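You operate a simulated robot arm through the tools that you are given. There is no shell and no other tool. Be economical: measure what you need, move in short steps, check, and stop when the job is done.

The job below is to be done with a simulated two-armed robot. You get a single attempt, and the scene is never put back.

## Task
On the small table at the end of the bays, fold the striped cloth in half and then in half again.

It is judged by the outcome, as a careful person would: the job done as asked, and still so three seconds after it is handed in. It fails if anything else is knocked over, pushed out of place, dropped, spilled or broken. Flat cloth is picked up by pressing the open fingertips on it (5 to 10 N) and closing them slowly along it; thin cloth reads only 2 to 8 mm in the jaws.

## Robot
Two 7-joint arms with two-finger parallel grippers on one trunk, on a base that drives. Base frame: it is fixed to the floor where the robot stands at the start and does not move with it; the origin is under the middle of the robot, x ahead of it, y to its left, z up; the surface under the hand at the start is at about z = 0.75. Lengths are in m, angles in degrees, forces in N, time in s.
The left shoulder is at the start at [0.06, 0.143, 0.926], the right one opposite. With the tool pointing down near the work surface each hand reaches from about 0.32 to 0.74 m from the robot's upright axis, wherever it stands, measured 20 degrees to its own side. Places, roughly: small table at the end of the bays [0.5, 0, 0.8]. Payload 1.57 kg a hand.
The TCP of each hand is the grasp point between the finger pads, 0.03 m short of the fingertips. In the tool frame z runs along the fingers and y along their closing line. The gripper opens to 0.11 m. The fingers are 0.024 m wide and 0.012 m thick; the gripper's body (0.048 by 0.112 m) begins 0.078 m behind the TCP.
Orientation is told as [roll, pitch, yaw] about the base's x, y, z axes, in that order, counted from this pose: with the fingers straight down and closing along the base's y, the tool's x points along the base's -x, its y along +y and its z along -z.

## Interface
- The arms move only by the tool play_rows. It takes "left_moves", "right_moves" or both (then of equal length, played together; a hand with none holds still); each is one flat list of numbers, 7 for each row, row after row: the shift along the base's x, y, z in units of 250 mm (1.0 is 250 mm), then the turn, a rotation vector about the base's x, y, z in units of 90 degrees (1.0 is 90 degrees), then the closure in counts, from 0 (fully open) to 255 (shut). In form: [x, y, z, ax, ay, az, grip, x, y, z, ax, ay, az, grip, ...]. A call has 1 to 12 rows; each row is the pose to reach, as a shift and turn from the pose commanded when the call began. A call with a number of a shift or a turn outside -1 to 1 is refused whole. Each row takes 0.2 s and may step no farther than 0.05 m and 8.6 degrees from the row before; otherwise, or with a gripper value out of range, the whole call is refused. A pose out of reach is approached as far as the arm can. The call stops where the force on the tool passes 40 N (or 10 N more than at its start, if that is more) or the arm is blocked; 0.2 s more then pass. The fingers move at their own pace (about 0.045 m/s each) and stop on an object; they squeeze with about 27 N. The grip force told is the motor's: it shows also when the fingers shut on nothing. Time passes only in rows, and 0.2 s behind the last, so rows that repeat a pose let the fingers close. The reply holds the time, the measured pose of the TCP, the force on the tool along the base axes, the opening and the grip force, in the units named above and with some noise, with the torque about the TCP (base axes, N m) and any sound that the robot's microphone picked up.
- Cameras (640 x 400 px; columns grow to the right, rows downward): "scene" is now at [0.0371, 0.0177, 1.5278]; the picture's right is [0.17, -0.99, 0.00], its down [-0.84, -0.14, -0.52] and it looks along [0.51, 0.09, -0.85] (base axes); focal length 282 px, centre (320, 200). "left" rides on the left gripper at [0.07, -0.016, -0.141] in its tool frame; the picture's right is [0.23, 0.97, 0.00], its down [-0.85, 0.20, -0.48] and it looks along [-0.47, 0.11, 0.88] (tool axes); focal length 222 px, centre (320, 200). "right" rides on the right gripper at [0.07, 0.016, -0.141] in its tool frame; the picture's right is [-0.23, 0.97, 0.00], its down [-0.86, -0.20, -0.48] and it looks along [-0.47, -0.11, 0.88] (tool axes); focal length 222 px, centre (320, 200). There is no depth. A picture from a camera that has moved, and an enlarged one, comes with that camera's place and axes in the base frame and with its lens. The place of the scene camera against the robot may be out by one fixed shift of up to 0.012 m in any direction.
- capture(camera): a new picture of that camera. No time passes.
- move_column(by): slides the trunk up (or, below 0, down) by that many m; the arms and the scene camera ride with it, the base frame stays. It gives what a move gives, with no picture.
- drive_base(legs): drives the robot by 1 to 6 legs, each [ahead, left, turn to the left] in m, m and degrees, along the robot's own axes; the way and the turn of a leg run together, so that a leg with both is an arc; at most 1.5 m and 180 degrees a leg. The arms and the cameras ride along, it lands a little off, and it stops where it bumps. It gives what a move gives.
- pan_tilt(pan, tilt): turns the head with the scene camera to pan (to the left, within 86 degrees either way) and tilt (down, from -29 to 69), counted from straight ahead of the robot. It gives what a move gives.
- close_up(camera, box): a new picture of the part [left, top, right, bottom] of that camera's present view, enlarged. No time passes.
- hand_in(): hands the job in; it is judged then, once.

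Work in short steps. Places have to be worked out from the pictures, the camera data and where the tool is seen: move nearer, look again, correct. Check each grasp and each placing, and mend what went wrong. You have 120 turns and 88 pictures in all, those below and enlarged ones among them. Open the grippers and draw the arms clear of the work before you hand the job in, unless the task says otherwise; then end with one line.

The tools are called after "Request:" as a command line: name --argument value ..., lists and objects as JSON in quotes. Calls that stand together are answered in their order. play_rows: Moves the arms, as the interface text tells. Its arguments: {"type":"object","properties":{"left_moves":{"type":"array","items":{"type":"number"}},"right_moves":{"type":"array","items":{"type":"number"}}},"required":[]} The other tools are called the same way: move_column (by) slides the trunk up or down; drive_base (legs) drives the base; pan_tilt (pan, tilt) turns the head that bears the scene camera; capture (camera) takes a picture; close_up (camera, box) takes an enlarged picture of a part of a camera's view; hand_in () hands the job in.

At the start:

```text
time_s: 0.0
left_tool_pos: [0.4049, 0.2206, 0.9524]
left_tool_rot: [0.0, 0.0, -0.1]
left_ft_force: [-0.2, -0.1, 0.1]
left_moment: [-0.02, 0.01, -0.01]
left_grip_width: 0.1101
left_grasp_force: 0.0
right_tool_pos: [0.4466, -0.1151, 0.9162]
right_tool_rot: [0.0, 0.1, 0.0]
right_ft_force: [0.1, 0.3, -0.2]
right_moment: [0.0, 0.0, -0.01]
right_grip_width: 0.1098
right_grasp_force: 0.1
trunk travel left (down, up): [-0.525, 0.065]
robot x, y, heading: [-0.0005, -0.0022, -0.0]
head pan, tilt: [9.8, 58.5]
```

scene: 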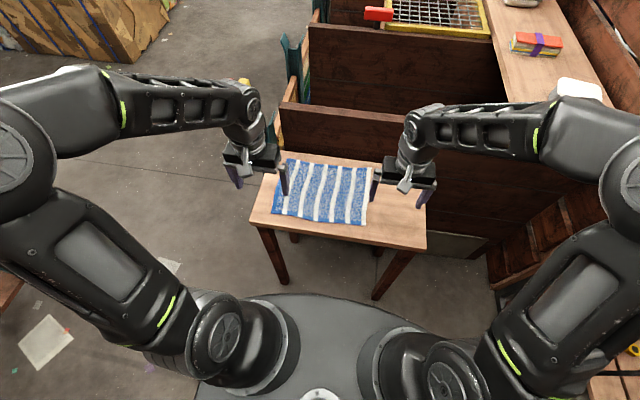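
right: 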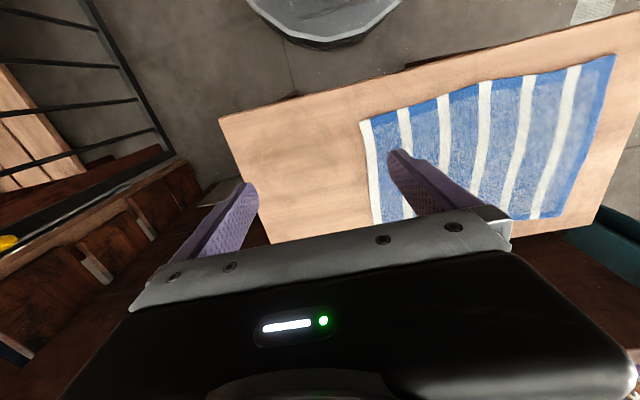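
left: 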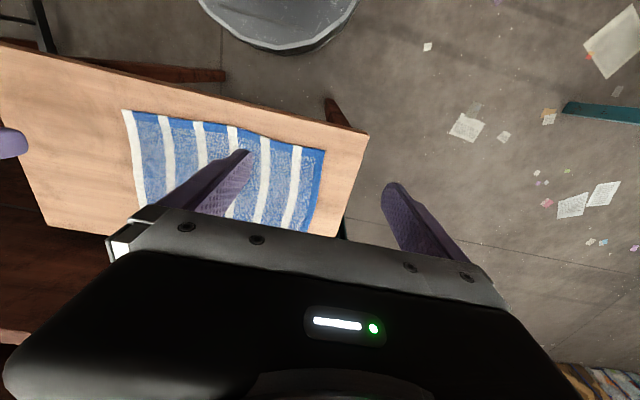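

Cloth appears to span roughly x 0.43–0.66, y −0.05–0.24 on a table at z≈0.75. I'll look more closely at it and at its surroundings.

Request:
close_up --camera "scene" --box '[220, 80, 480, 280]'

Request:
pan_tilt --pan 9.8 --tilt 35

Request:
capture --camera "scene"

```text
2.00 times, centred on (350, 180) of scene
camera zoom: at [0.0371, 0.0177, 1.5278], right [0.17, -0.99, 0.0], down [-0.84, -0.14, -0.52], along [0.51, 0.09, -0.85], focal length 564 px, centre (260, 240)
```

zoom: 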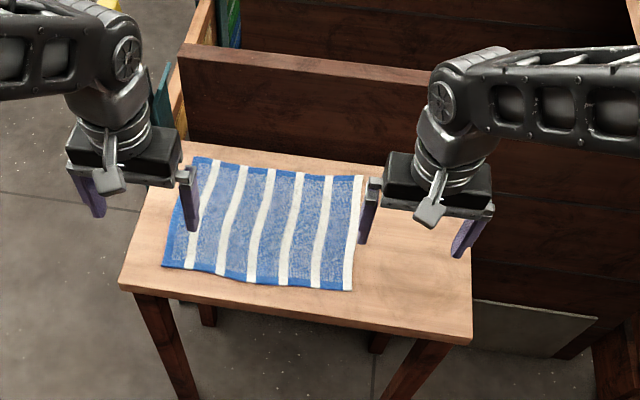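

```text
time_s: 0.9
left_tool_pos: [0.4048, 0.2212, 0.9532]
left_tool_rot: [0.0, 0.0, 0.0]
left_ft_force: [0.2, 0.4, -0.2]
left_moment: [0.03, 0.02, -0.02]
left_grip_width: 0.1099
left_grasp_force: 0.2
right_tool_pos: [0.446, -0.1163, 0.9148]
right_tool_rot: [0.0, 0.1, -0.1]
right_ft_force: [0.2, 0.5, -0.7]
right_moment: [0.01, 0.0, 0.01]
right_grip_width: 0.1101
right_grasp_force: 0.1
trunk travel left (down, up): [-0.525, 0.065]
robot x, y, heading: [0.0026, 0.0037, -0.2]
head pan, tilt: [9.8, 35.0]
```

```text
83 pictures are left
camera scene: at [0.0565, 0.0211, 1.5603], right [0.17, -0.99, 0.0], down [-0.57, -0.1, -0.82], along [0.81, 0.14, -0.57], focal length 282 px, centre (320, 200)
```

scene: 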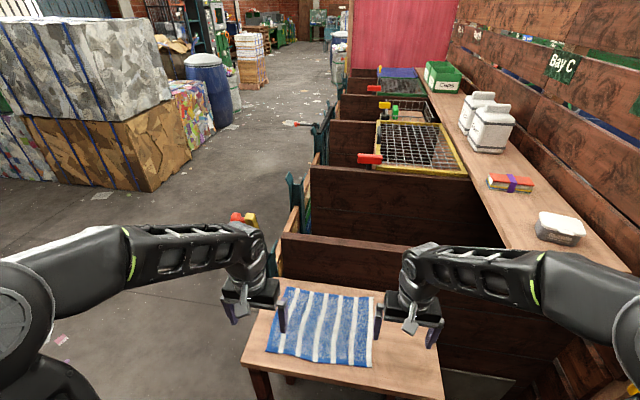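

Wrist views agree: near corners at about (0.431, 0.235) and (0.439, −0.059), far edge x≈0.66, and a panel stands right behind the table. I'll bring both hands, half closed, over the near corners at TCP z≈0.80.

Request:
play_rows --left_moves '[0.08, -0.02, -0.1, 0, 0, 0, 162, 0.164, -0.05, -0.2, 0, 0, 0, 162, 0.164, -0.05, -0.35, 0, 0, 0, 162, 0.164, -0.05, -0.5, 0, 0, 0, 162, 0.164, -0.05, -0.61, 0, 0, 0, 162, 0.164, -0.05, -0.61, 0, 0, 0, 162]' --right_moves '[0.03, 0.12, 0, 0, 0, 0, 162, 0.03, 0.24, -0.1, 0, 0, 0, 162, 0.03, 0.334, -0.2, 0, 0, 0, 162, 0.03, 0.334, -0.35, 0, 0, 0, 162, 0.03, 0.334, -0.462, 0, 0, 0, 162, 0.03, 0.334, -0.462, 0, 0, 0, 162]'

Request:
capture --camera "left"

Request:
capture --camera "right"

```text
time_s: 2.3
left_tool_pos: [0.4449, 0.2082, 0.8012]
left_tool_rot: [-0.1, 0.0, 0.0]
left_ft_force: [0.8, -0.4, -0.3]
left_moment: [0.03, -0.02, 0.01]
left_grip_width: 0.0398
left_grasp_force: 0.2
right_tool_pos: [0.4549, -0.0343, 0.8]
right_tool_rot: [-0.1, 0.0, 0.0]
right_ft_force: [0.4, -0.6, 0.4]
right_moment: [0.01, -0.01, 0.03]
right_grip_width: 0.0402
right_grasp_force: 0.2
trunk travel left (down, up): [-0.525, 0.065]
robot x, y, heading: [0.0009, -0.0011, -0.2]
head pan, tilt: [9.8, 35.0]
```

```text
82 pictures are left
camera left: at [0.374, 0.1932, 0.9418], right [-0.23, 0.97, 0.0], down [0.85, 0.2, 0.48], along [0.47, 0.11, -0.88], focal length 222 px, centre (320, 200)
```

left: 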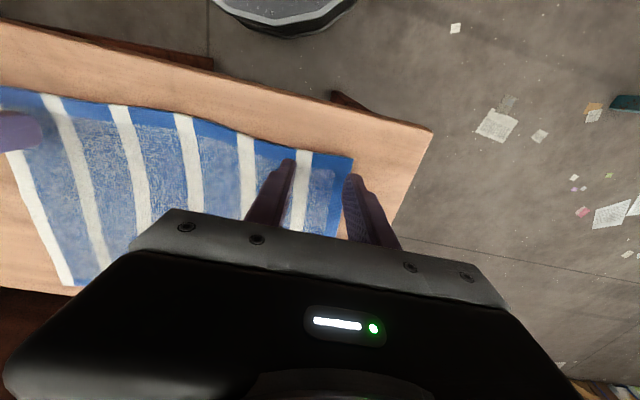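

```text
81 pictures are left
camera right: at [0.3846, -0.0187, 0.9413], right [0.23, 0.97, 0.0], down [0.85, -0.2, 0.48], along [0.47, -0.11, -0.88], focal length 222 px, centre (320, 200)
```

right: 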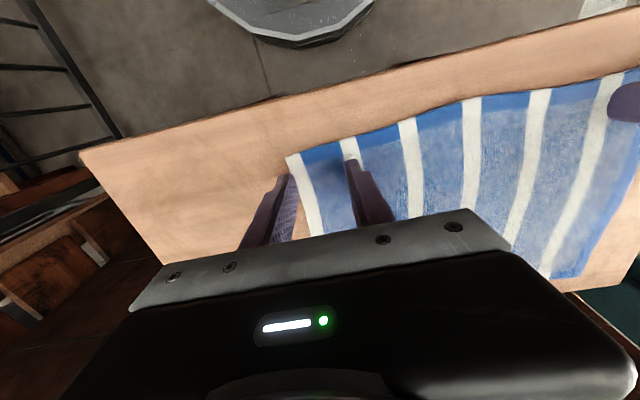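

Outer fingers straddle the cloth's side edges near the near corners as planned. I'll lower gently to find contact.

Request:
play_rows --left_moves '[0, 0, -0.03, 0, 0, 0, 162, 0, 0, -0.06, 0, 0, 0, 162, 0, 0, -0.072, 0, 0, 0, 162]' --right_moves '[0, 0, -0.03, 0, 0, 0, 162, 0, 0, -0.06, 0, 0, 0, 162, 0, 0, -0.072, 0, 0, 0, 162]'

```text
time_s: 3.1
left_tool_pos: [0.4453, 0.2082, 0.7835]
left_tool_rot: [0.0, -0.1, 0.0]
left_ft_force: [0.5, 0.9, 7.8]
left_moment: [0.01, 0.0, -0.03]
left_grip_width: 0.0399
left_grasp_force: 0.0
right_tool_pos: [0.4537, -0.032, 0.7825]
right_tool_rot: [0.0, -0.1, 0.1]
right_ft_force: [0.0, 0.9, 9.8]
right_moment: [0.12, 0.0, 0.02]
right_grip_width: 0.0403
right_grasp_force: 0.1
trunk travel left (down, up): [-0.525, 0.065]
robot x, y, heading: [-0.0013, -0.0013, 0.1]
head pan, tilt: [9.8, 35.0]
```

Both hands press at about 8–10 N. Closing slowly while shifting the hands inward so that the outer fingers sweep the edges in.

Request:
play_rows --left_moves '[0, -0.005, 0, 0, 0, 0, 170, 0, -0.01, 0, 0, 0, 0, 178, 0, -0.015, 0, 0, 0, 0, 186, 0, -0.02, 0, 0, 0, 0, 194, 0, -0.025, 0, 0, 0, 0, 202, 0, -0.03, 0, 0, 0, 0, 210, 0, -0.035, 0, 0, 0, 0, 218, 0, -0.04, 0, 0, 0, 0, 226, 0, -0.045, 0, 0, 0, 0, 234, 0, -0.05, 0, 0, 0, 0, 242, 0, -0.055, 0, 0, 0, 0, 250, 0, -0.06, 0, 0, 0, 0, 255]' --right_moves '[0, 0.005, 0, 0, 0, 0, 170, 0, 0.01, 0, 0, 0, 0, 178, 0, 0.015, 0, 0, 0, 0, 186, 0, 0.02, 0, 0, 0, 0, 194, 0, 0.025, 0, 0, 0, 0, 202, 0, 0.03, 0, 0, 0, 0, 210, 0, 0.035, 0, 0, 0, 0, 218, 0, 0.04, 0, 0, 0, 0, 226, 0, 0.045, 0, 0, 0, 0, 234, 0, 0.05, 0, 0, 0, 0, 242, 0, 0.055, 0, 0, 0, 0, 250, 0, 0.06, 0, 0, 0, 0, 255]'

Request:
capture --camera "left"

Request:
capture --camera "right"

```text
time_s: 5.7
left_tool_pos: [0.4452, 0.1933, 0.7831]
left_tool_rot: [0.0, -0.2, 0.0]
left_ft_force: [0.3, 2.5, 12.3]
left_moment: [0.02, -0.04, 0.04]
left_grip_width: 0.0062
left_grasp_force: 26.5
right_tool_pos: [0.4523, -0.0178, 0.7835]
right_tool_rot: [-0.1, -0.1, 0.0]
right_ft_force: [1.4, -3.5, 21.3]
right_moment: [-0.05, -0.03, 0.0]
right_grip_width: 0.0052
right_grasp_force: 25.3
trunk travel left (down, up): [-0.525, 0.065]
robot x, y, heading: [-0.0013, -0.0018, -0.3]
head pan, tilt: [9.8, 35.0]
```

```text
80 pictures are left
camera left: at [0.374, 0.1783, 0.9243], right [-0.23, 0.97, 0.0], down [0.85, 0.2, 0.48], along [0.47, 0.11, -0.88], focal length 222 px, centre (320, 200)
```

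left: 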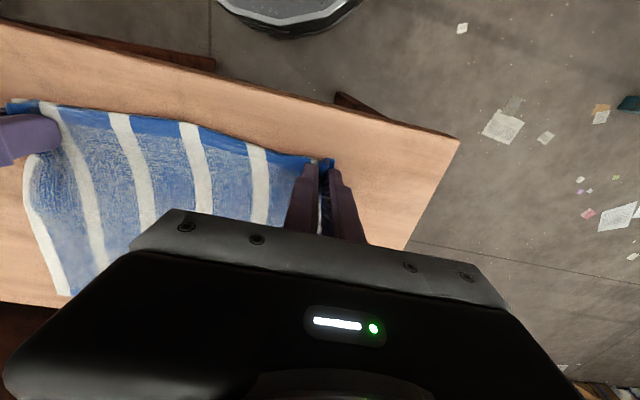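

```text
79 pictures are left
camera right: at [0.3836, -0.0026, 0.9235], right [0.23, 0.97, 0.0], down [0.85, -0.2, 0.48], along [0.47, -0.11, -0.88], focal length 222 px, centre (320, 200)
```

right: 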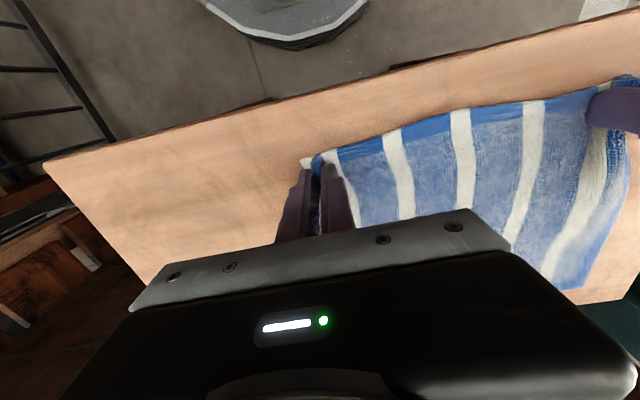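

Both corners gripped (5–6 mm), but a pinch closing along y leaves a tail pointing the wrong way when folded forward. I'll release, rise, and turn the hands 90° to pinch the near edge itself (closing along x).

Request:
play_rows --left_moves '[0, 0, 0, 0, 0, 0, 200, 0, 0, 0, 0, 0, 0, 150, 0, 0, 0.04, 0, 0, 0, 140, 0, 0, 0.12, 0, 0, 0, 140, 0, 0, 0.24, 0, 0, 0, 140, 0, 0, 0.4, 0, 0, 0, 140]' --right_moves '[0, 0, 0, 0, 0, 0, 200, 0, 0, 0, 0, 0, 0, 150, 0, 0, 0.04, 0, 0, 0, 140, 0, 0, 0.12, 0, 0, 0, 140, 0, 0, 0.24, 0, 0, 0, 140, 0, 0, 0.4, 0, 0, 0, 140]'

Request:
play_rows --left_moves '[0, 0, 0, 0, 0, -0.09, 140, 0, 0, 0, 0, 0, -0.18, 140, 0, 0, 0, 0, 0, -0.27, 140, 0, 0, 0, 0, 0, -0.36, 140, 0, 0, 0, 0, 0, -0.45, 140, 0, 0, 0, 0, 0, -0.54, 140, 0, 0, 0, 0, 0, -0.63, 140, 0, 0, 0, 0, 0, -0.72, 140, 0, 0, 0, 0, 0, -0.81, 140, 0, 0, 0, 0, 0, -0.9, 140, 0, 0, 0, 0, 0, -0.97, 140, 0, 0, 0, 0, 0, -1.0, 140]' --right_moves '[0, 0, 0, 0, 0, 0.09, 140, 0, 0, 0, 0, 0, 0.18, 140, 0, 0, 0, 0, 0, 0.27, 140, 0, 0, 0, 0, 0, 0.36, 140, 0, 0, 0, 0, 0, 0.45, 140, 0, 0, 0, 0, 0, 0.54, 140, 0, 0, 0, 0, 0, 0.63, 140, 0, 0, 0, 0, 0, 0.72, 140, 0, 0, 0, 0, 0, 0.81, 140, 0, 0, 0, 0, 0, 0.9, 140, 0, 0, 0, 0, 0, 0.97, 140, 0, 0, 0, 0, 0, 1.0, 140]'

Request:
pan_tilt --pan 9.8 --tilt 52

Request:
capture --camera "scene"

Request:
capture --camera "left"

Request:
capture --camera "right"

```text
time_s: 7.1
left_tool_pos: [0.4444, 0.191, 0.8814]
left_tool_rot: [-0.1, 0.1, 0.0]
left_ft_force: [-0.8, -0.2, -0.3]
left_moment: [0.02, -0.02, -0.05]
left_grip_width: 0.0496
left_grasp_force: 0.0
right_tool_pos: [0.4511, -0.0185, 0.8804]
right_tool_rot: [0.1, -0.1, 0.1]
right_ft_force: [-0.8, -0.3, 0.2]
right_moment: [0.03, -0.03, -0.02]
right_grip_width: 0.0497
right_grasp_force: 0.0
trunk travel left (down, up): [-0.525, 0.065]
robot x, y, heading: [0.0027, -0.0021, 0.0]
head pan, tilt: [9.8, 35.0]
```

```text
time_s: 9.7
left_tool_pos: [0.447, 0.1936, 0.8826]
left_tool_rot: [-0.1, 0.0, -90.1]
left_ft_force: [0.6, 0.4, -0.1]
left_moment: [0.0, -0.01, 0.03]
left_grip_width: 0.0494
left_grasp_force: 0.0
right_tool_pos: [0.4543, -0.0173, 0.8812]
right_tool_rot: [0.1, 0.0, 90.1]
right_ft_force: [0.1, 0.1, 0.7]
right_moment: [-0.01, -0.02, 0.01]
right_grip_width: 0.0496
right_grasp_force: 0.1
trunk travel left (down, up): [-0.525, 0.065]
robot x, y, heading: [-0.0024, 0.001, -0.1]
head pan, tilt: [9.8, 35.0]
```

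```text
time_s: 10.5
left_tool_pos: [0.447, 0.1925, 0.8813]
left_tool_rot: [-0.1, 0.0, -90.0]
left_ft_force: [0.6, 0.3, 0.4]
left_moment: [0.0, -0.02, -0.01]
left_grip_width: 0.0496
left_grasp_force: 0.0
right_tool_pos: [0.4545, -0.0182, 0.8815]
right_tool_rot: [0.0, 0.0, 90.0]
right_ft_force: [-0.2, 0.0, -0.5]
right_moment: [0.02, -0.01, 0.03]
right_grip_width: 0.0495
right_grasp_force: 0.0
trunk travel left (down, up): [-0.525, 0.065]
robot x, y, heading: [-0.0023, 0.0019, -0.1]
head pan, tilt: [9.8, 52.0]
```

```text
78 pictures are left
camera scene: at [0.0438, 0.0189, 1.536], right [0.17, -0.99, 0.0], down [-0.78, -0.13, -0.62], along [0.61, 0.1, -0.79], focal length 282 px, centre (320, 200)
```

scene: 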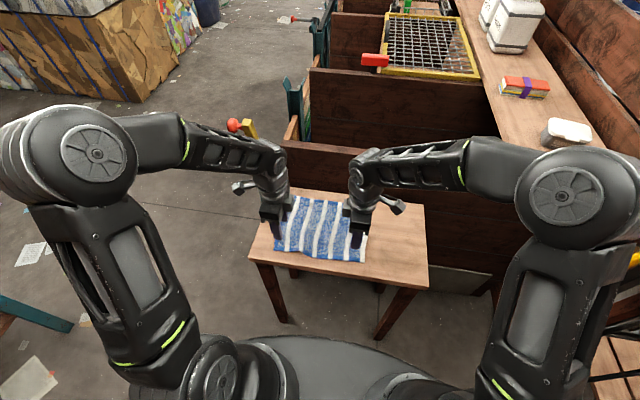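

```text
77 pictures are left
camera left: at [0.4288, 0.2643, 1.0235], right [0.97, 0.23, 0.0], down [0.2, -0.85, 0.48], along [0.11, -0.47, -0.88], focal length 222 px, centre (320, 200)
```

left: 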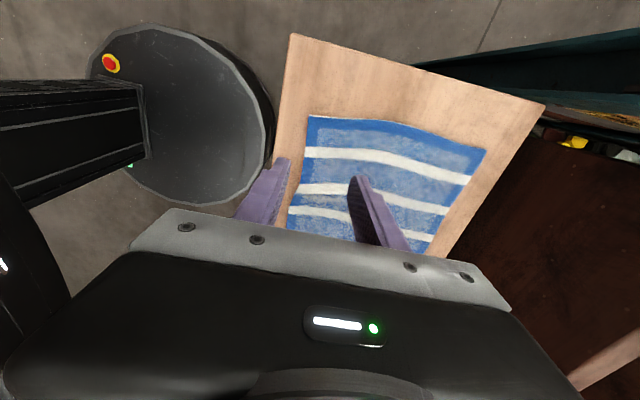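

```text
76 pictures are left
camera right: at [0.438, -0.0879, 1.0227], right [-0.97, 0.23, 0.0], down [0.2, 0.86, 0.48], along [0.11, 0.47, -0.88], focal length 222 px, centre (320, 200)
```

right: 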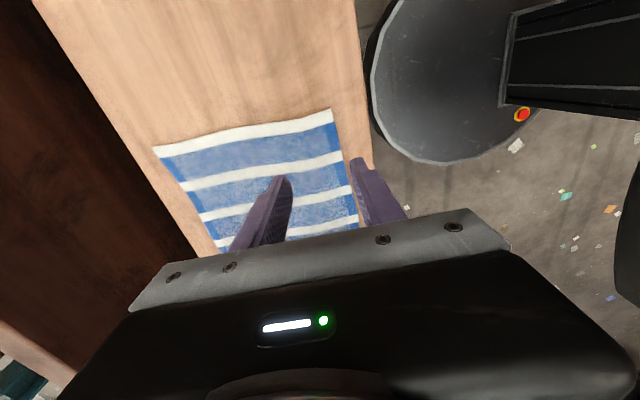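

Hands turned cleanly and the cloth relaxed flat; near edge now runs from (0.427, 0.224) to (0.431, −0.054); the panel is at x≈0.73. I'll straddle the near edge at both corners, press, and check the force.

Request:
play_rows --left_moves '[0.008, 0.048, -0.1, 0, 0, 0, 162, 0.008, 0.048, -0.2, 0, 0, 0, 162, 0.008, 0.048, -0.3, 0, 0, 0, 162, 0.008, 0.048, -0.37, 0, 0, 0, 162, 0.008, 0.048, -0.392, 0, 0, 0, 162]' --right_moves '[-0.004, -0.072, -0.1, 0, 0, 0, 162, -0.004, -0.072, -0.2, 0, 0, 0, 162, -0.004, -0.072, -0.3, 0, 0, 0, 162, -0.004, -0.072, -0.37, 0, 0, 0, 162, -0.004, -0.072, -0.39, 0, 0, 0, 162]'

Request:
capture --camera "left"

Request:
capture --camera "right"

```text
time_s: 11.7
left_tool_pos: [0.4481, 0.2047, 0.7834]
left_tool_rot: [0.0, 0.0, -90.0]
left_ft_force: [-0.7, -1.7, 2.2]
left_moment: [-0.01, -0.01, -0.02]
left_grip_width: 0.0401
left_grasp_force: 0.0
right_tool_pos: [0.4533, -0.0359, 0.7855]
right_tool_rot: [0.0, 0.1, 90.0]
right_ft_force: [0.3, 0.5, 0.2]
right_moment: [0.03, -0.05, -0.01]
right_grip_width: 0.0401
right_grasp_force: 0.1
trunk travel left (down, up): [-0.525, 0.065]
robot x, y, heading: [0.0047, 0.0021, -0.1]
head pan, tilt: [9.8, 52.0]
```

```text
75 pictures are left
camera left: at [0.4298, 0.2759, 0.9255], right [0.97, 0.23, 0.0], down [0.2, -0.85, 0.48], along [0.11, -0.47, -0.88], focal length 222 px, centre (320, 200)
```

left: 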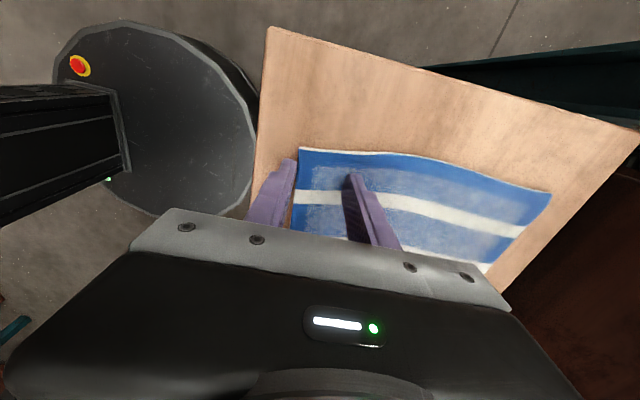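

```text
74 pictures are left
camera right: at [0.437, -0.1063, 0.9257], right [-0.97, 0.23, 0.0], down [0.2, 0.86, 0.48], along [0.11, 0.47, -0.88], focal length 222 px, centre (320, 200)
```

right: 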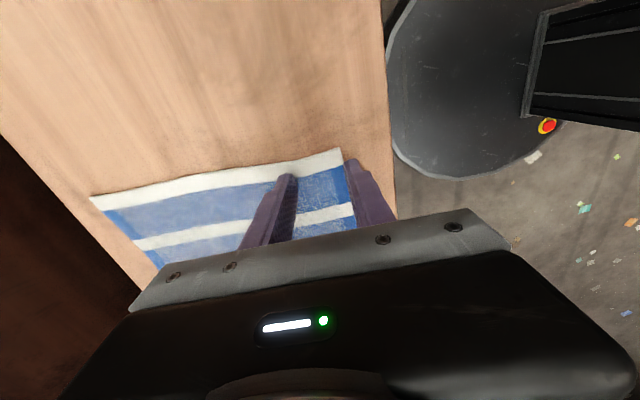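

Outer fingers sit just outside the near edge at both corners. Pressing slightly more and closing slowly, hands shifting in (+x).

Request:
play_rows --left_moves '[0, 0, -0.006, 0, 0, 0, 162, 0.006, 0, -0.006, 0, 0, 0, 170, 0.012, 0, -0.006, 0, 0, 0, 180, 0.018, 0, -0.006, 0, 0, 0, 190, 0.024, 0, -0.006, 0, 0, 0, 200, 0.03, 0, -0.006, 0, 0, 0, 210, 0.036, 0, -0.006, 0, 0, 0, 220, 0.042, 0, -0.006, 0, 0, 0, 230, 0.048, 0, -0.006, 0, 0, 0, 240, 0.054, 0, -0.006, 0, 0, 0, 248, 0.06, 0, -0.006, 0, 0, 0, 255, 0.06, 0, -0.006, 0, 0, 0, 255]' --right_moves '[0, 0, -0.013, 0, 0, 0, 162, 0.006, 0, -0.013, 0, 0, 0, 170, 0.012, 0, -0.013, 0, 0, 0, 180, 0.018, 0, -0.013, 0, 0, 0, 190, 0.024, 0, -0.013, 0, 0, 0, 200, 0.03, 0, -0.013, 0, 0, 0, 210, 0.036, 0, -0.013, 0, 0, 0, 220, 0.042, 0, -0.013, 0, 0, 0, 230, 0.048, 0, -0.013, 0, 0, 0, 240, 0.054, 0, -0.013, 0, 0, 0, 248, 0.06, 0, -0.013, 0, 0, 0, 255, 0.06, 0, -0.013, 0, 0, 0, 255]'

Request:
capture --camera "left"

Request:
capture --camera "right"

```text
time_s: 14.3
left_tool_pos: [0.4607, 0.2057, 0.785]
left_tool_rot: [0.1, -0.1, -90.0]
left_ft_force: [-0.1, 0.2, 2.6]
left_moment: [0.03, 0.03, -0.01]
left_grip_width: 0.0045
left_grasp_force: 25.4
right_tool_pos: [0.4646, -0.0344, 0.7818]
right_tool_rot: [0.0, 0.0, 89.9]
right_ft_force: [-8.8, -2.7, 32.9]
right_moment: [-0.07, 0.13, 0.01]
right_grip_width: 0.0067
right_grasp_force: 26.5
trunk travel left (down, up): [-0.525, 0.065]
robot x, y, heading: [-0.0016, 0.0004, -0.0]
head pan, tilt: [9.8, 52.0]
```

```text
73 pictures are left
camera left: at [0.4431, 0.2763, 0.9256], right [0.97, 0.23, 0.0], down [0.2, -0.85, 0.48], along [0.11, -0.47, -0.88], focal length 222 px, centre (320, 200)
```

left: 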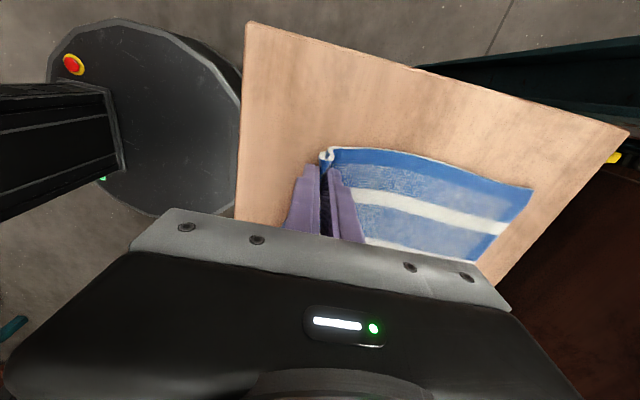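

```text
72 pictures are left
camera right: at [0.4494, -0.1054, 0.9231], right [-0.97, 0.23, 0.0], down [0.2, 0.86, 0.48], along [0.11, 0.47, -0.88], focal length 222 px, centre (320, 200)
```

right: 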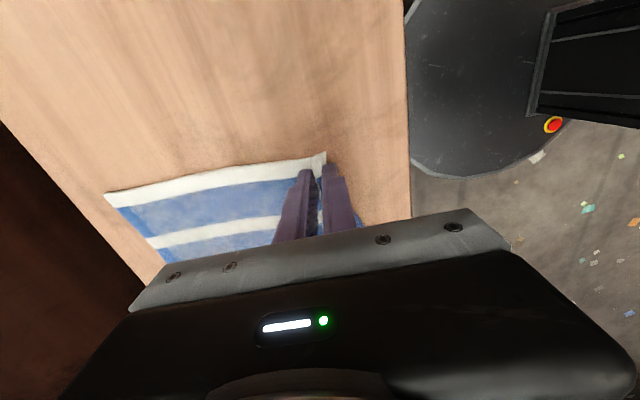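

Both corners of the near edge are held (4.5 and 6.7 mm). Carrying them up and forward in an arc over the middle, stopping above the far half to look.

Request:
play_rows --left_moves '[0, 0, 0.08, 0, 0, 0, 255, 0.02, 0, 0.18, 0, 0, 0, 255, 0.08, 0, 0.28, 0, 0, 0, 255, 0.16, 0, 0.34, 0, 0, 0, 255, 0.26, 0, 0.36, 0, 0, 0, 255, 0.36, 0, 0.36, 0, 0, 0, 255, 0.46, 0, 0.34, 0, 0, 0, 255, 0.54, 0, 0.3, 0, 0, 0, 255, 0.6, 0, 0.26, 0, 0, 0, 255, 0.66, 0, 0.22, 0, 0, 0, 255, 0.66, 0, 0.22, 0, 0, 0, 255]' --right_moves '[0, 0, 0.08, 0, 0, 0, 255, 0.02, 0, 0.18, 0, 0, 0, 255, 0.08, 0, 0.28, 0, 0, 0, 255, 0.16, 0, 0.34, 0, 0, 0, 255, 0.26, 0, 0.36, 0, 0, 0, 255, 0.36, 0, 0.36, 0, 0, 0, 255, 0.46, 0, 0.34, 0, 0, 0, 255, 0.54, 0, 0.3, 0, 0, 0, 255, 0.6, 0, 0.26, 0, 0, 0, 255, 0.66, 0, 0.22, 0, 0, 0, 255, 0.66, 0, 0.22, 0, 0, 0, 255]'

Request:
capture --camera "left"

Request:
capture --camera "right"

Request:
close_up --camera "scene" --box '[220, 120, 460, 270]'

```text
time_s: 16.7
left_tool_pos: [0.628, 0.2055, 0.8383]
left_tool_rot: [-0.1, -0.1, -90.1]
left_ft_force: [0.1, 0.5, -0.2]
left_moment: [-0.01, -0.01, 0.0]
left_grip_width: 0.0046
left_grasp_force: 24.6
right_tool_pos: [0.6318, -0.0351, 0.8358]
right_tool_rot: [0.0, 0.0, 90.0]
right_ft_force: [-0.2, 0.1, -0.7]
right_moment: [0.02, -0.03, 0.03]
right_grip_width: 0.0051
right_grasp_force: 25.3
trunk travel left (down, up): [-0.525, 0.065]
robot x, y, heading: [-0.0008, -0.0015, -0.0]
head pan, tilt: [9.8, 52.0]
```

```text
71 pictures are left
camera left: at [0.6102, 0.2768, 0.9795], right [0.97, 0.23, 0.0], down [0.2, -0.86, 0.48], along [0.11, -0.47, -0.88], focal length 222 px, centre (320, 200)
```

left: 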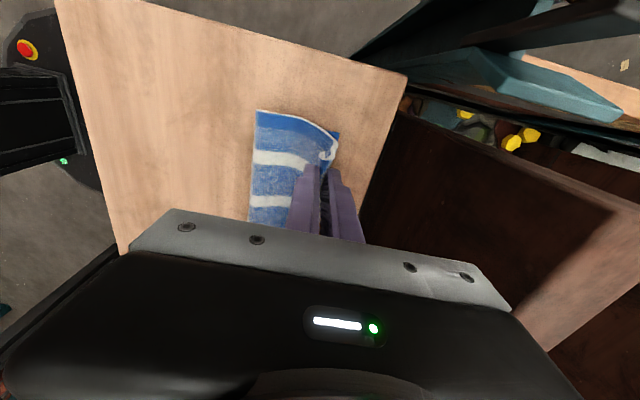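

```text
70 pictures are left
camera right: at [0.6162, -0.1052, 0.9773], right [-0.97, 0.23, 0.0], down [0.2, 0.86, 0.48], along [0.11, 0.47, -0.88], focal length 222 px, centre (320, 200)
```

right: 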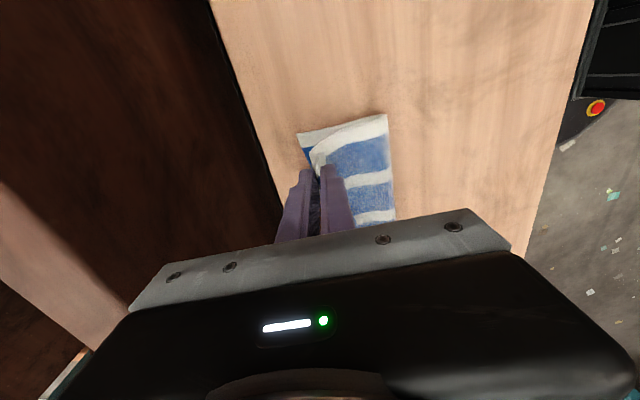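

```text
2.67 times, centred on (340, 195) of scene
camera zoom: at [0.0434, 0.0189, 1.536], right [0.17, -0.99, 0.0], down [-0.78, -0.13, -0.62], along [0.61, 0.1, -0.79], focal length 752 px, centre (267, 213)
```

zoom: 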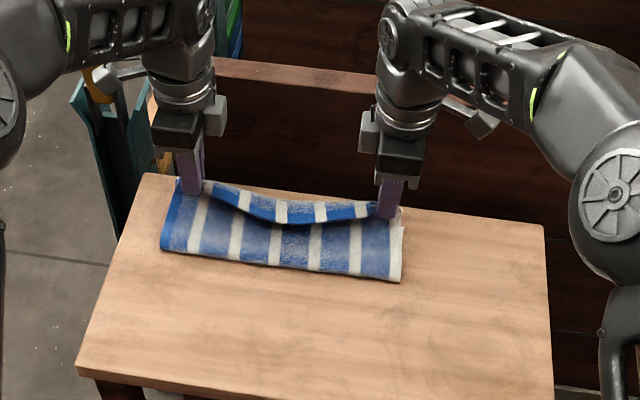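

The fold is going over well; lower layer's far edge at x≈0.645. I'll lower, spread the hands slightly to take out the sag, and stop just above the far half before release.

Request:
play_rows --left_moves '[-0.02, 0.02, -0.05, 0, 0, 0, 255, -0.04, 0.03, -0.09, 0, 0, 0, 255, -0.06, 0.035, -0.13, 0, 0, 0, 255, -0.06, 0.035, -0.15, 0, 0, 0, 255]' --right_moves '[-0.02, -0.02, -0.05, 0, 0, 0, 255, -0.04, -0.03, -0.09, 0, 0, 0, 255, -0.06, -0.035, -0.13, 0, 0, 0, 255, -0.06, -0.035, -0.15, 0, 0, 0, 255]'

Request:
capture --camera "left"

Request:
close_up --camera "scene" --box '[220, 120, 460, 270]'

```text
time_s: 17.7
left_tool_pos: [0.6127, 0.2144, 0.8022]
left_tool_rot: [0.0, -0.1, -90.0]
left_ft_force: [0.3, -4.0, -1.5]
left_moment: [-0.11, 0.02, -0.01]
left_grip_width: 0.005
left_grasp_force: 25.5
right_tool_pos: [0.6173, -0.0445, 0.7993]
right_tool_rot: [0.0, -0.1, 90.0]
right_ft_force: [0.1, 4.6, 0.6]
right_moment: [0.14, -0.01, 0.0]
right_grip_width: 0.005
right_grasp_force: 25.3
trunk travel left (down, up): [-0.525, 0.065]
robot x, y, heading: [-0.0014, 0.0002, 0.3]
head pan, tilt: [9.8, 52.0]
```

```text
68 pictures are left
camera left: at [0.5958, 0.2842, 0.9418], right [0.97, 0.23, 0.0], down [0.2, -0.85, 0.48], along [0.11, -0.47, -0.88], focal length 222 px, centre (320, 200)
```

left: 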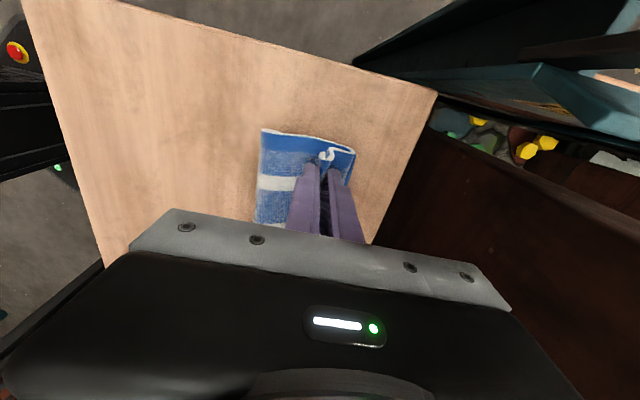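

```text
2.67 times, centred on (340, 195) of scene
camera zoom: at [0.044, 0.019, 1.536], right [0.17, -0.99, 0.0], down [-0.78, -0.13, -0.62], along [0.61, 0.1, -0.79], focal length 752 px, centre (267, 213)
```

zoom: 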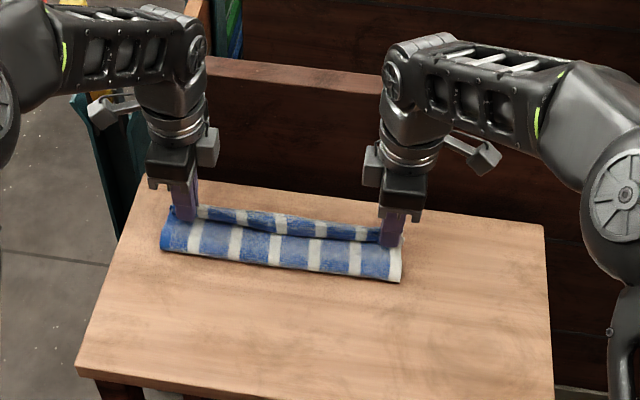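

Only rounded slack remains at the crease. I'll lower a further 1 cm, open slowly, and rise straight up to see how it settles.

Request:
play_rows --left_moves '[-0.02, -0.01, -0.02, 0, 0, 0, 255, -0.03, -0.02, -0.04, 0, 0, 0, 255, -0.03, -0.02, -0.04, 0, 0, 0, 225, -0.03, -0.02, -0.04, 0, 0, 0, 195, -0.03, -0.02, -0.04, 0, 0, 0, 162, -0.03, -0.02, -0.04, 0, 0, 0, 140, -0.03, -0.02, 0.02, 0, 0, 0, 140, -0.03, -0.02, 0.1, 0, 0, 0, 140, -0.03, -0.02, 0.25, 0, 0, 0, 140, -0.03, -0.02, 0.4, 0, 0, 0, 140]' --right_moves '[-0.02, 0.01, -0.02, 0, 0, 0, 255, -0.03, 0.02, -0.04, 0, 0, 0, 255, -0.03, 0.02, -0.04, 0, 0, 0, 225, -0.03, 0.02, -0.04, 0, 0, 0, 195, -0.03, 0.02, -0.04, 0, 0, 0, 162, -0.03, 0.02, -0.04, 0, 0, 0, 140, -0.03, 0.02, 0.02, 0, 0, 0, 140, -0.03, 0.02, 0.1, 0, 0, 0, 140, -0.03, 0.02, 0.25, 0, 0, 0, 140, -0.03, 0.02, 0.4, 0, 0, 0, 140]'

Request:
capture --camera "left"

Request:
capture --camera "right"

Request:
close_up --camera "scene" --box '[220, 120, 460, 270]'

```text
time_s: 19.9
left_tool_pos: [0.6027, 0.21, 0.9001]
left_tool_rot: [0.0, -0.1, -90.0]
left_ft_force: [0.1, -0.3, -0.2]
left_moment: [0.01, 0.0, -0.01]
left_grip_width: 0.0499
left_grasp_force: 0.1
right_tool_pos: [0.6105, -0.0397, 0.8993]
right_tool_rot: [0.1, 0.0, 90.1]
right_ft_force: [-0.6, -0.2, -0.1]
right_moment: [0.02, -0.02, 0.01]
right_grip_width: 0.0497
right_grasp_force: 0.1
trunk travel left (down, up): [-0.525, 0.065]
robot x, y, heading: [-0.0001, -0.0003, 0.0]
head pan, tilt: [9.8, 52.0]
```

```text
66 pictures are left
camera left: at [0.5857, 0.2803, 1.0414], right [0.97, 0.23, 0.0], down [0.2, -0.86, 0.48], along [0.11, -0.47, -0.88], focal length 222 px, centre (320, 200)
```

left: 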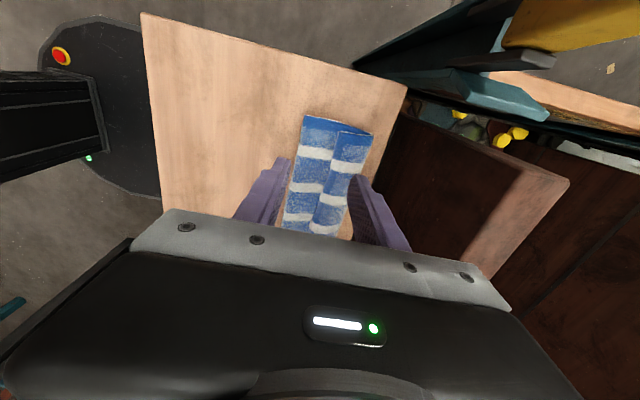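

```text
65 pictures are left
camera right: at [0.5941, -0.1097, 1.04], right [-0.97, 0.23, 0.0], down [0.2, 0.85, 0.48], along [0.11, 0.47, -0.88], focal length 222 px, centre (320, 200)
```

right: 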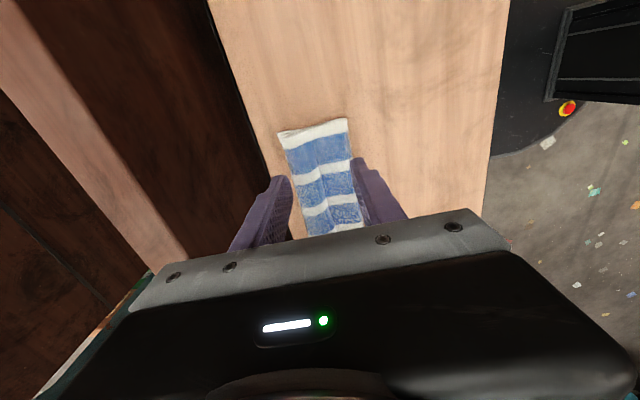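

```text
2.67 times, centred on (340, 195) of scene
camera zoom: at [0.0431, 0.0189, 1.5359], right [0.17, -0.99, 0.0], down [-0.78, -0.13, -0.62], along [0.61, 0.1, -0.79], focal length 752 px, centre (267, 213)
```

zoom: 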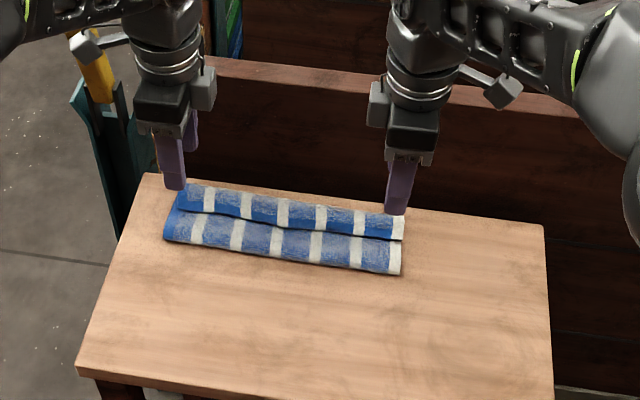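

Fold dropped and the loop seems to have opened; a line across the middle needs a closer look.

Request:
close_up --camera "left" --box '[260, 90, 400, 240]'

Request:
close_up --camera "right" --box '[260, 100, 380, 240]'

Request:
close_up --camera "scene" --box '[275, 180, 385, 230]'

```text
2.67 times, centred on (330, 165) of left
camera zoom: at [0.5857, 0.2803, 1.0414], right [0.97, 0.23, 0.0], down [0.2, -0.86, 0.48], along [0.11, -0.47, -0.88], focal length 592 px, centre (293, 293)
```

zoom: 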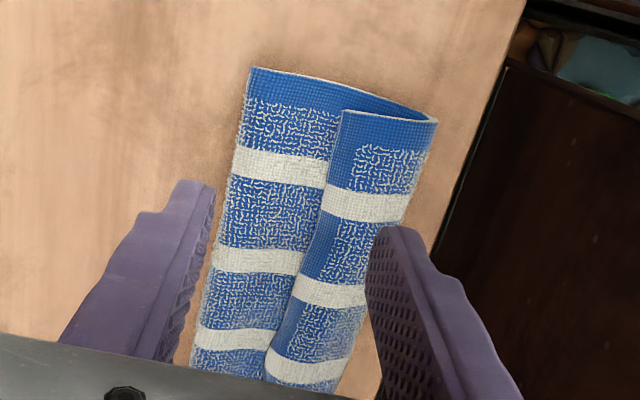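

```text
2.86 times, centred on (320, 170) of right
camera zoom: at [0.5941, -0.1097, 1.04], right [-0.97, 0.23, 0.0], down [0.2, 0.85, 0.48], along [0.11, 0.47, -0.88], focal length 635 px, centre (320, 286)
```

zoom: 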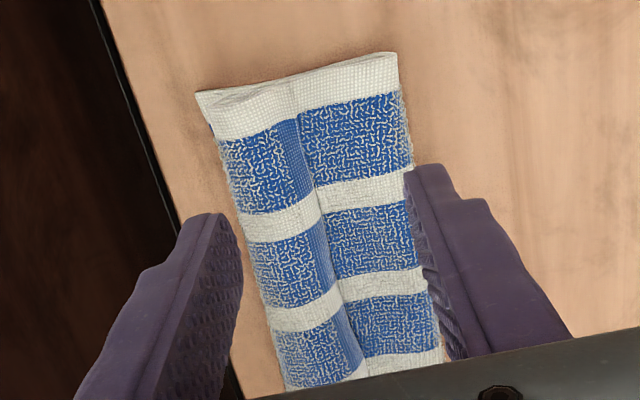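

```text
5.82 times, centred on (330, 205) of scene
camera zoom: at [0.0431, 0.0189, 1.5359], right [0.17, -0.99, 0.0], down [-0.78, -0.13, -0.62], along [0.61, 0.1, -0.79], focal length 1640 px, centre (262, 171)
```

zoom: 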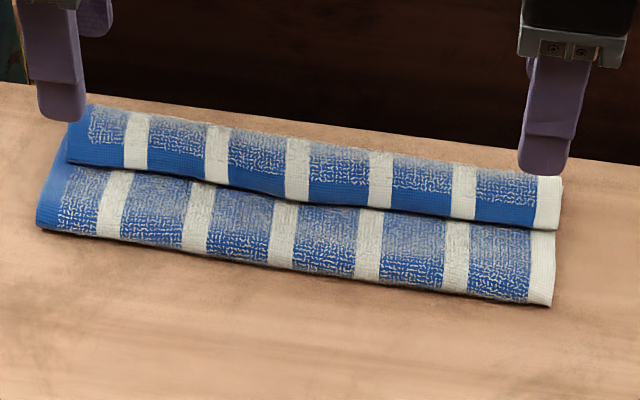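

The near edge folded back on itself: its hem lies at x≈0.618 as a 4 cm tail, crease pulled to ≈0.575. I'll re-pinch that hem with a small opening, let the crease roll back, and refold on a tighter arc. First I lower lightly onto it.

Request:
play_rows --left_moves '[0.05, 0, -0.1, 0, 0, 0, 205, 0.092, 0, -0.25, 0, 0, 0, 205, 0.092, 0, -0.38, 0, 0, 0, 205, 0.092, 0, -0.4, 0, 0, 0, 205, 0.092, 0, -0.412, 0, 0, 0, 205]' --right_moves '[0.03, 0, -0.1, 0, 0, 0, 205, 0.062, 0, -0.25, 0, 0, 0, 205, 0.062, 0, -0.38, 0, 0, 0, 205, 0.062, 0, -0.4, 0, 0, 0, 205, 0.062, 0, -0.412, 0, 0, 0, 205]'

Request:
close_up --camera "left" --box '[220, 90, 420, 240]'

Request:
close_up --camera "right" --box '[220, 90, 420, 240]'

```text
time_s: 21.1
left_tool_pos: [0.6281, 0.2099, 0.7963]
left_tool_rot: [0.0, -0.1, -90.0]
left_ft_force: [-0.2, 0.1, 0.2]
left_moment: [0.01, 0.01, -0.02]
left_grip_width: 0.0217
left_grasp_force: 0.2
right_tool_pos: [0.626, -0.0399, 0.7955]
right_tool_rot: [0.0, 0.0, 90.0]
right_ft_force: [0.5, 0.4, -0.2]
right_moment: [-0.02, -0.04, 0.0]
right_grip_width: 0.0217
right_grasp_force: 0.2
trunk travel left (down, up): [-0.525, 0.065]
robot x, y, heading: [0.0028, -0.0054, 0.1]
head pan, tilt: [9.8, 52.0]
```

```text
2.67 times, centred on (320, 165) of left
camera zoom: at [0.6093, 0.2801, 0.9369], right [0.97, 0.23, 0.0], down [0.2, -0.85, 0.48], along [0.11, -0.47, -0.88], focal length 592 px, centre (320, 293)
```

zoom: 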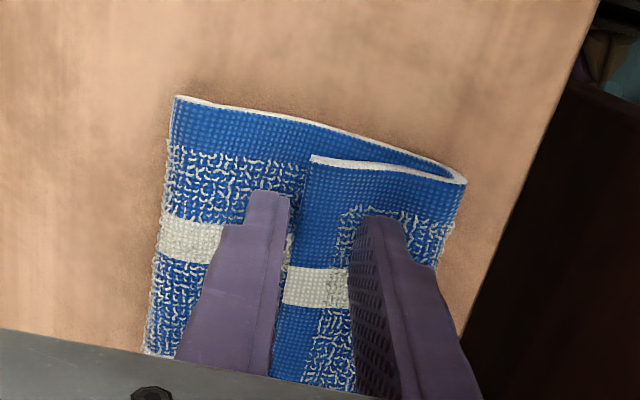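

```text
2.67 times, centred on (320, 165) of right
camera zoom: at [0.6105, -0.1104, 0.9359], right [-0.97, 0.23, 0.0], down [0.2, 0.86, 0.48], along [0.11, 0.47, -0.88], focal length 592 px, centre (320, 293)
```

zoom: 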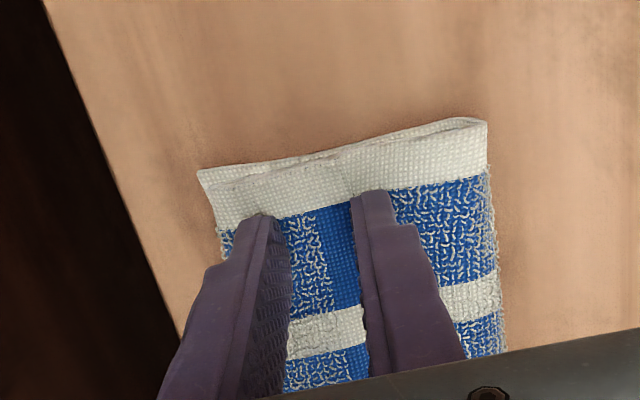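

The hem sits between the fingers of both hands, outer fingers just outside it. Lowering a few more millimetres to a light press.

Request:
play_rows --left_moves '[0.012, 0, -0.01, 0, 0, 0, 205, 0.012, 0, -0.02, 0, 0, 0, 205, 0.012, 0, -0.03, 0, 0, 0, 205]' --right_moves '[0, 0, -0.01, 0, 0, 0, 205, 0, 0, -0.02, 0, 0, 0, 205, 0, 0, -0.03, 0, 0, 0, 205]'

```text
time_s: 21.9
left_tool_pos: [0.6312, 0.2091, 0.7907]
left_tool_rot: [0.1, 0.0, -90.0]
left_ft_force: [-0.4, -0.9, 3.2]
left_moment: [0.0, -0.04, 0.0]
left_grip_width: 0.0213
left_grasp_force: 0.1
right_tool_pos: [0.6251, -0.0396, 0.7886]
right_tool_rot: [-0.1, 0.0, 90.0]
right_ft_force: [1.3, 0.5, 6.8]
right_moment: [0.0, -0.09, 0.0]
right_grip_width: 0.0217
right_grasp_force: 0.1
trunk travel left (down, up): [-0.525, 0.065]
robot x, y, heading: [-0.0027, -0.0027, -0.1]
head pan, tilt: [9.8, 52.0]
```

Contact at 3 and 7 N. Closing slowly.

Request:
play_rows --left_moves '[0.006, 0, -0.004, 0, 0, 0, 212, 0.012, 0, -0.004, 0, 0, 0, 220, 0.018, 0, -0.004, 0, 0, 0, 228, 0.024, 0, -0.004, 0, 0, 0, 236, 0.03, 0, -0.004, 0, 0, 0, 244, 0.036, 0, -0.004, 0, 0, 0, 252, 0.036, 0, -0.004, 0, 0, 0, 255, 0.036, 0, -0.004, 0, 0, 0, 255]' --right_moves '[0.006, 0, 0, 0, 0, 0, 212, 0.012, 0, 0, 0, 0, 0, 220, 0.018, 0, 0, 0, 0, 0, 228, 0.024, 0, 0, 0, 0, 0, 236, 0.03, 0, 0, 0, 0, 0, 244, 0.036, 0, 0, 0, 0, 0, 252, 0.036, 0, 0, 0, 0, 0, 255, 0.036, 0, 0, 0, 0, 0, 255]'

Request:
close_up --camera "left" --box '[220, 90, 420, 240]'

Request:
close_up --camera "right" --box '[220, 90, 420, 240]'

```text
time_s: 23.7
left_tool_pos: [0.6411, 0.2095, 0.7898]
left_tool_rot: [0.1, -0.1, -90.0]
left_ft_force: [0.4, -0.9, 3.2]
left_moment: [0.0, -0.02, -0.01]
left_grip_width: 0.0038
left_grasp_force: 25.0
right_tool_pos: [0.6341, -0.0385, 0.7891]
right_tool_rot: [0.0, 0.0, 90.0]
right_ft_force: [-2.3, 0.2, 7.1]
right_moment: [0.0, 0.04, -0.04]
right_grip_width: 0.0039
right_grasp_force: 24.3
trunk travel left (down, up): [-0.525, 0.065]
robot x, y, heading: [0.0031, -0.0026, 0.0]
head pan, tilt: [9.8, 52.0]
```

```text
2.67 times, centred on (320, 165) of left
camera zoom: at [0.6229, 0.2803, 0.9313], right [0.97, 0.23, 0.0], down [0.2, -0.85, 0.48], along [0.11, -0.47, -0.88], focal length 592 px, centre (320, 293)
```

zoom: 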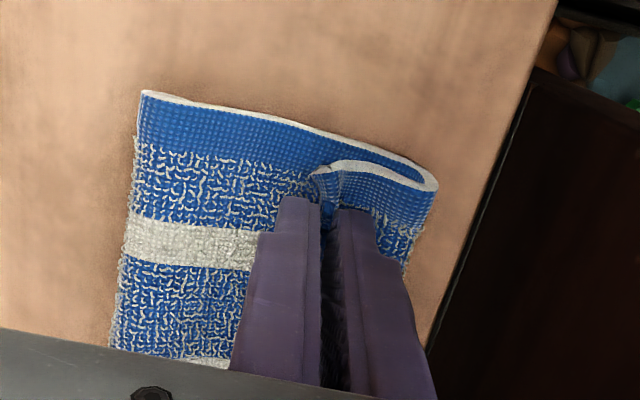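

```text
2.67 times, centred on (320, 165) of right
camera zoom: at [0.6183, -0.1099, 0.9296], right [-0.97, 0.23, 0.0], down [0.2, 0.85, 0.48], along [0.11, 0.47, -0.88], focal length 592 px, centre (320, 293)
```

zoom: 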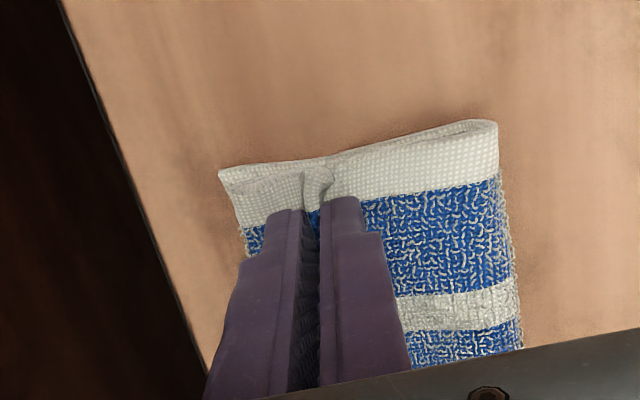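

Both hands hold the hem's single layer (3.8 mm). Lifting it up and back to stand over the desired crease line (x≈0.545).

Request:
play_rows --left_moves '[0, 0, 0.1, 0, 0, 0, 255, -0.08, 0, 0.2, 0, 0, 0, 255, -0.2, 0, 0.29, 0, 0, 0, 255, -0.32, 0, 0.33, 0, 0, 0, 255, -0.42, 0, 0.32, 0, 0, 0, 255, -0.42, 0, 0.31, 0, 0, 0, 255]' --right_moves '[0, 0, 0.1, 0, 0, 0, 255, -0.06, 0, 0.2, 0, 0, 0, 255, -0.18, 0, 0.29, 0, 0, 0, 255, -0.3, 0, 0.33, 0, 0, 0, 255, -0.4, 0, 0.32, 0, 0, 0, 255, -0.4, 0, 0.31, 0, 0, 0, 255]'

Request:
capture --camera "left"

Request:
capture --camera "right"

Request:
close_up --camera "scene" --box '[240, 130, 420, 250]'

```text
time_s: 25.1
left_tool_pos: [0.5351, 0.2091, 0.8663]
left_tool_rot: [0.0, -0.1, -89.9]
left_ft_force: [-0.3, -0.1, 0.2]
left_moment: [-0.03, 0.0, -0.02]
left_grip_width: 0.0036
left_grasp_force: 24.2
right_tool_pos: [0.535, -0.0389, 0.8653]
right_tool_rot: [0.0, 0.0, 90.0]
right_ft_force: [-0.4, 0.5, -0.3]
right_moment: [0.0, 0.0, 0.0]
right_grip_width: 0.004
right_grasp_force: 24.4
trunk travel left (down, up): [-0.525, 0.065]
robot x, y, heading: [0.0007, 0.0007, -0.1]
head pan, tilt: [9.8, 52.0]
```

```text
56 pictures are left
camera left: at [0.5187, 0.2798, 1.0074], right [0.97, 0.23, 0.0], down [0.2, -0.86, 0.48], along [0.11, -0.47, -0.88], focal length 222 px, centre (320, 200)
```

left: 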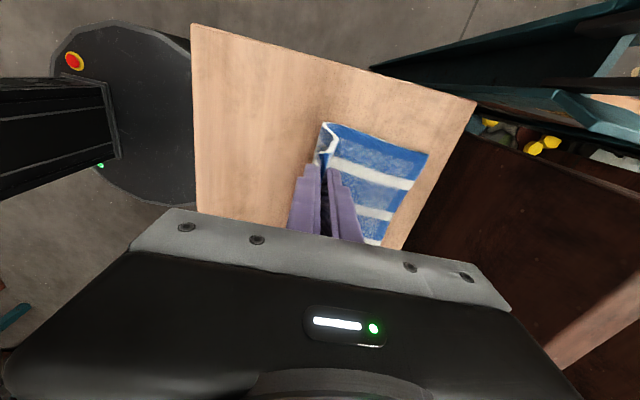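

```text
55 pictures are left
camera right: at [0.5199, -0.1098, 1.0055], right [-0.97, 0.23, 0.0], down [0.2, 0.86, 0.48], along [0.11, 0.47, -0.88], focal length 222 px, centre (320, 200)
```

right: 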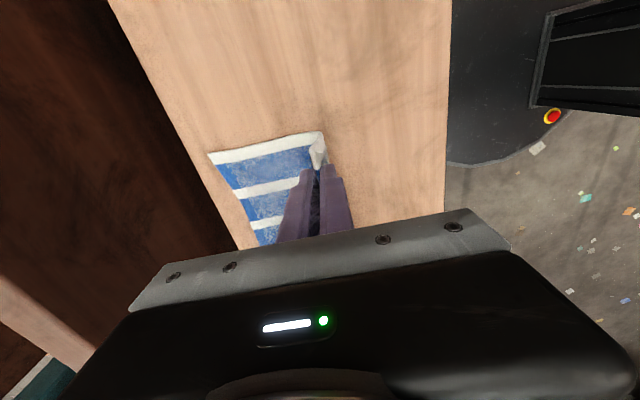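

```text
3.33 times, centred on (330, 190) of scene
camera zoom: at [0.0443, 0.019, 1.5359], right [0.17, -0.99, 0.0], down [-0.78, -0.13, -0.62], along [0.61, 0.1, -0.79], focal length 940 px, centre (287, 233)
```

zoom: 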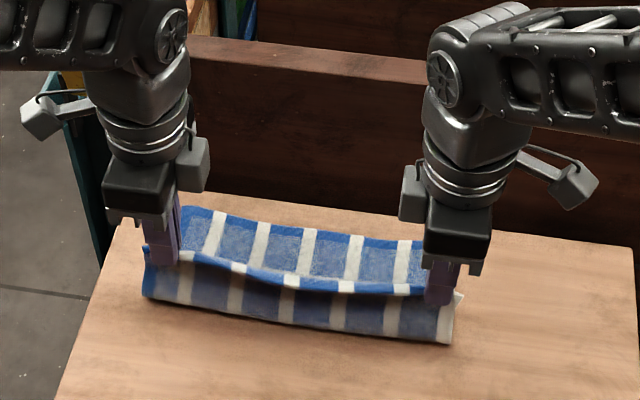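

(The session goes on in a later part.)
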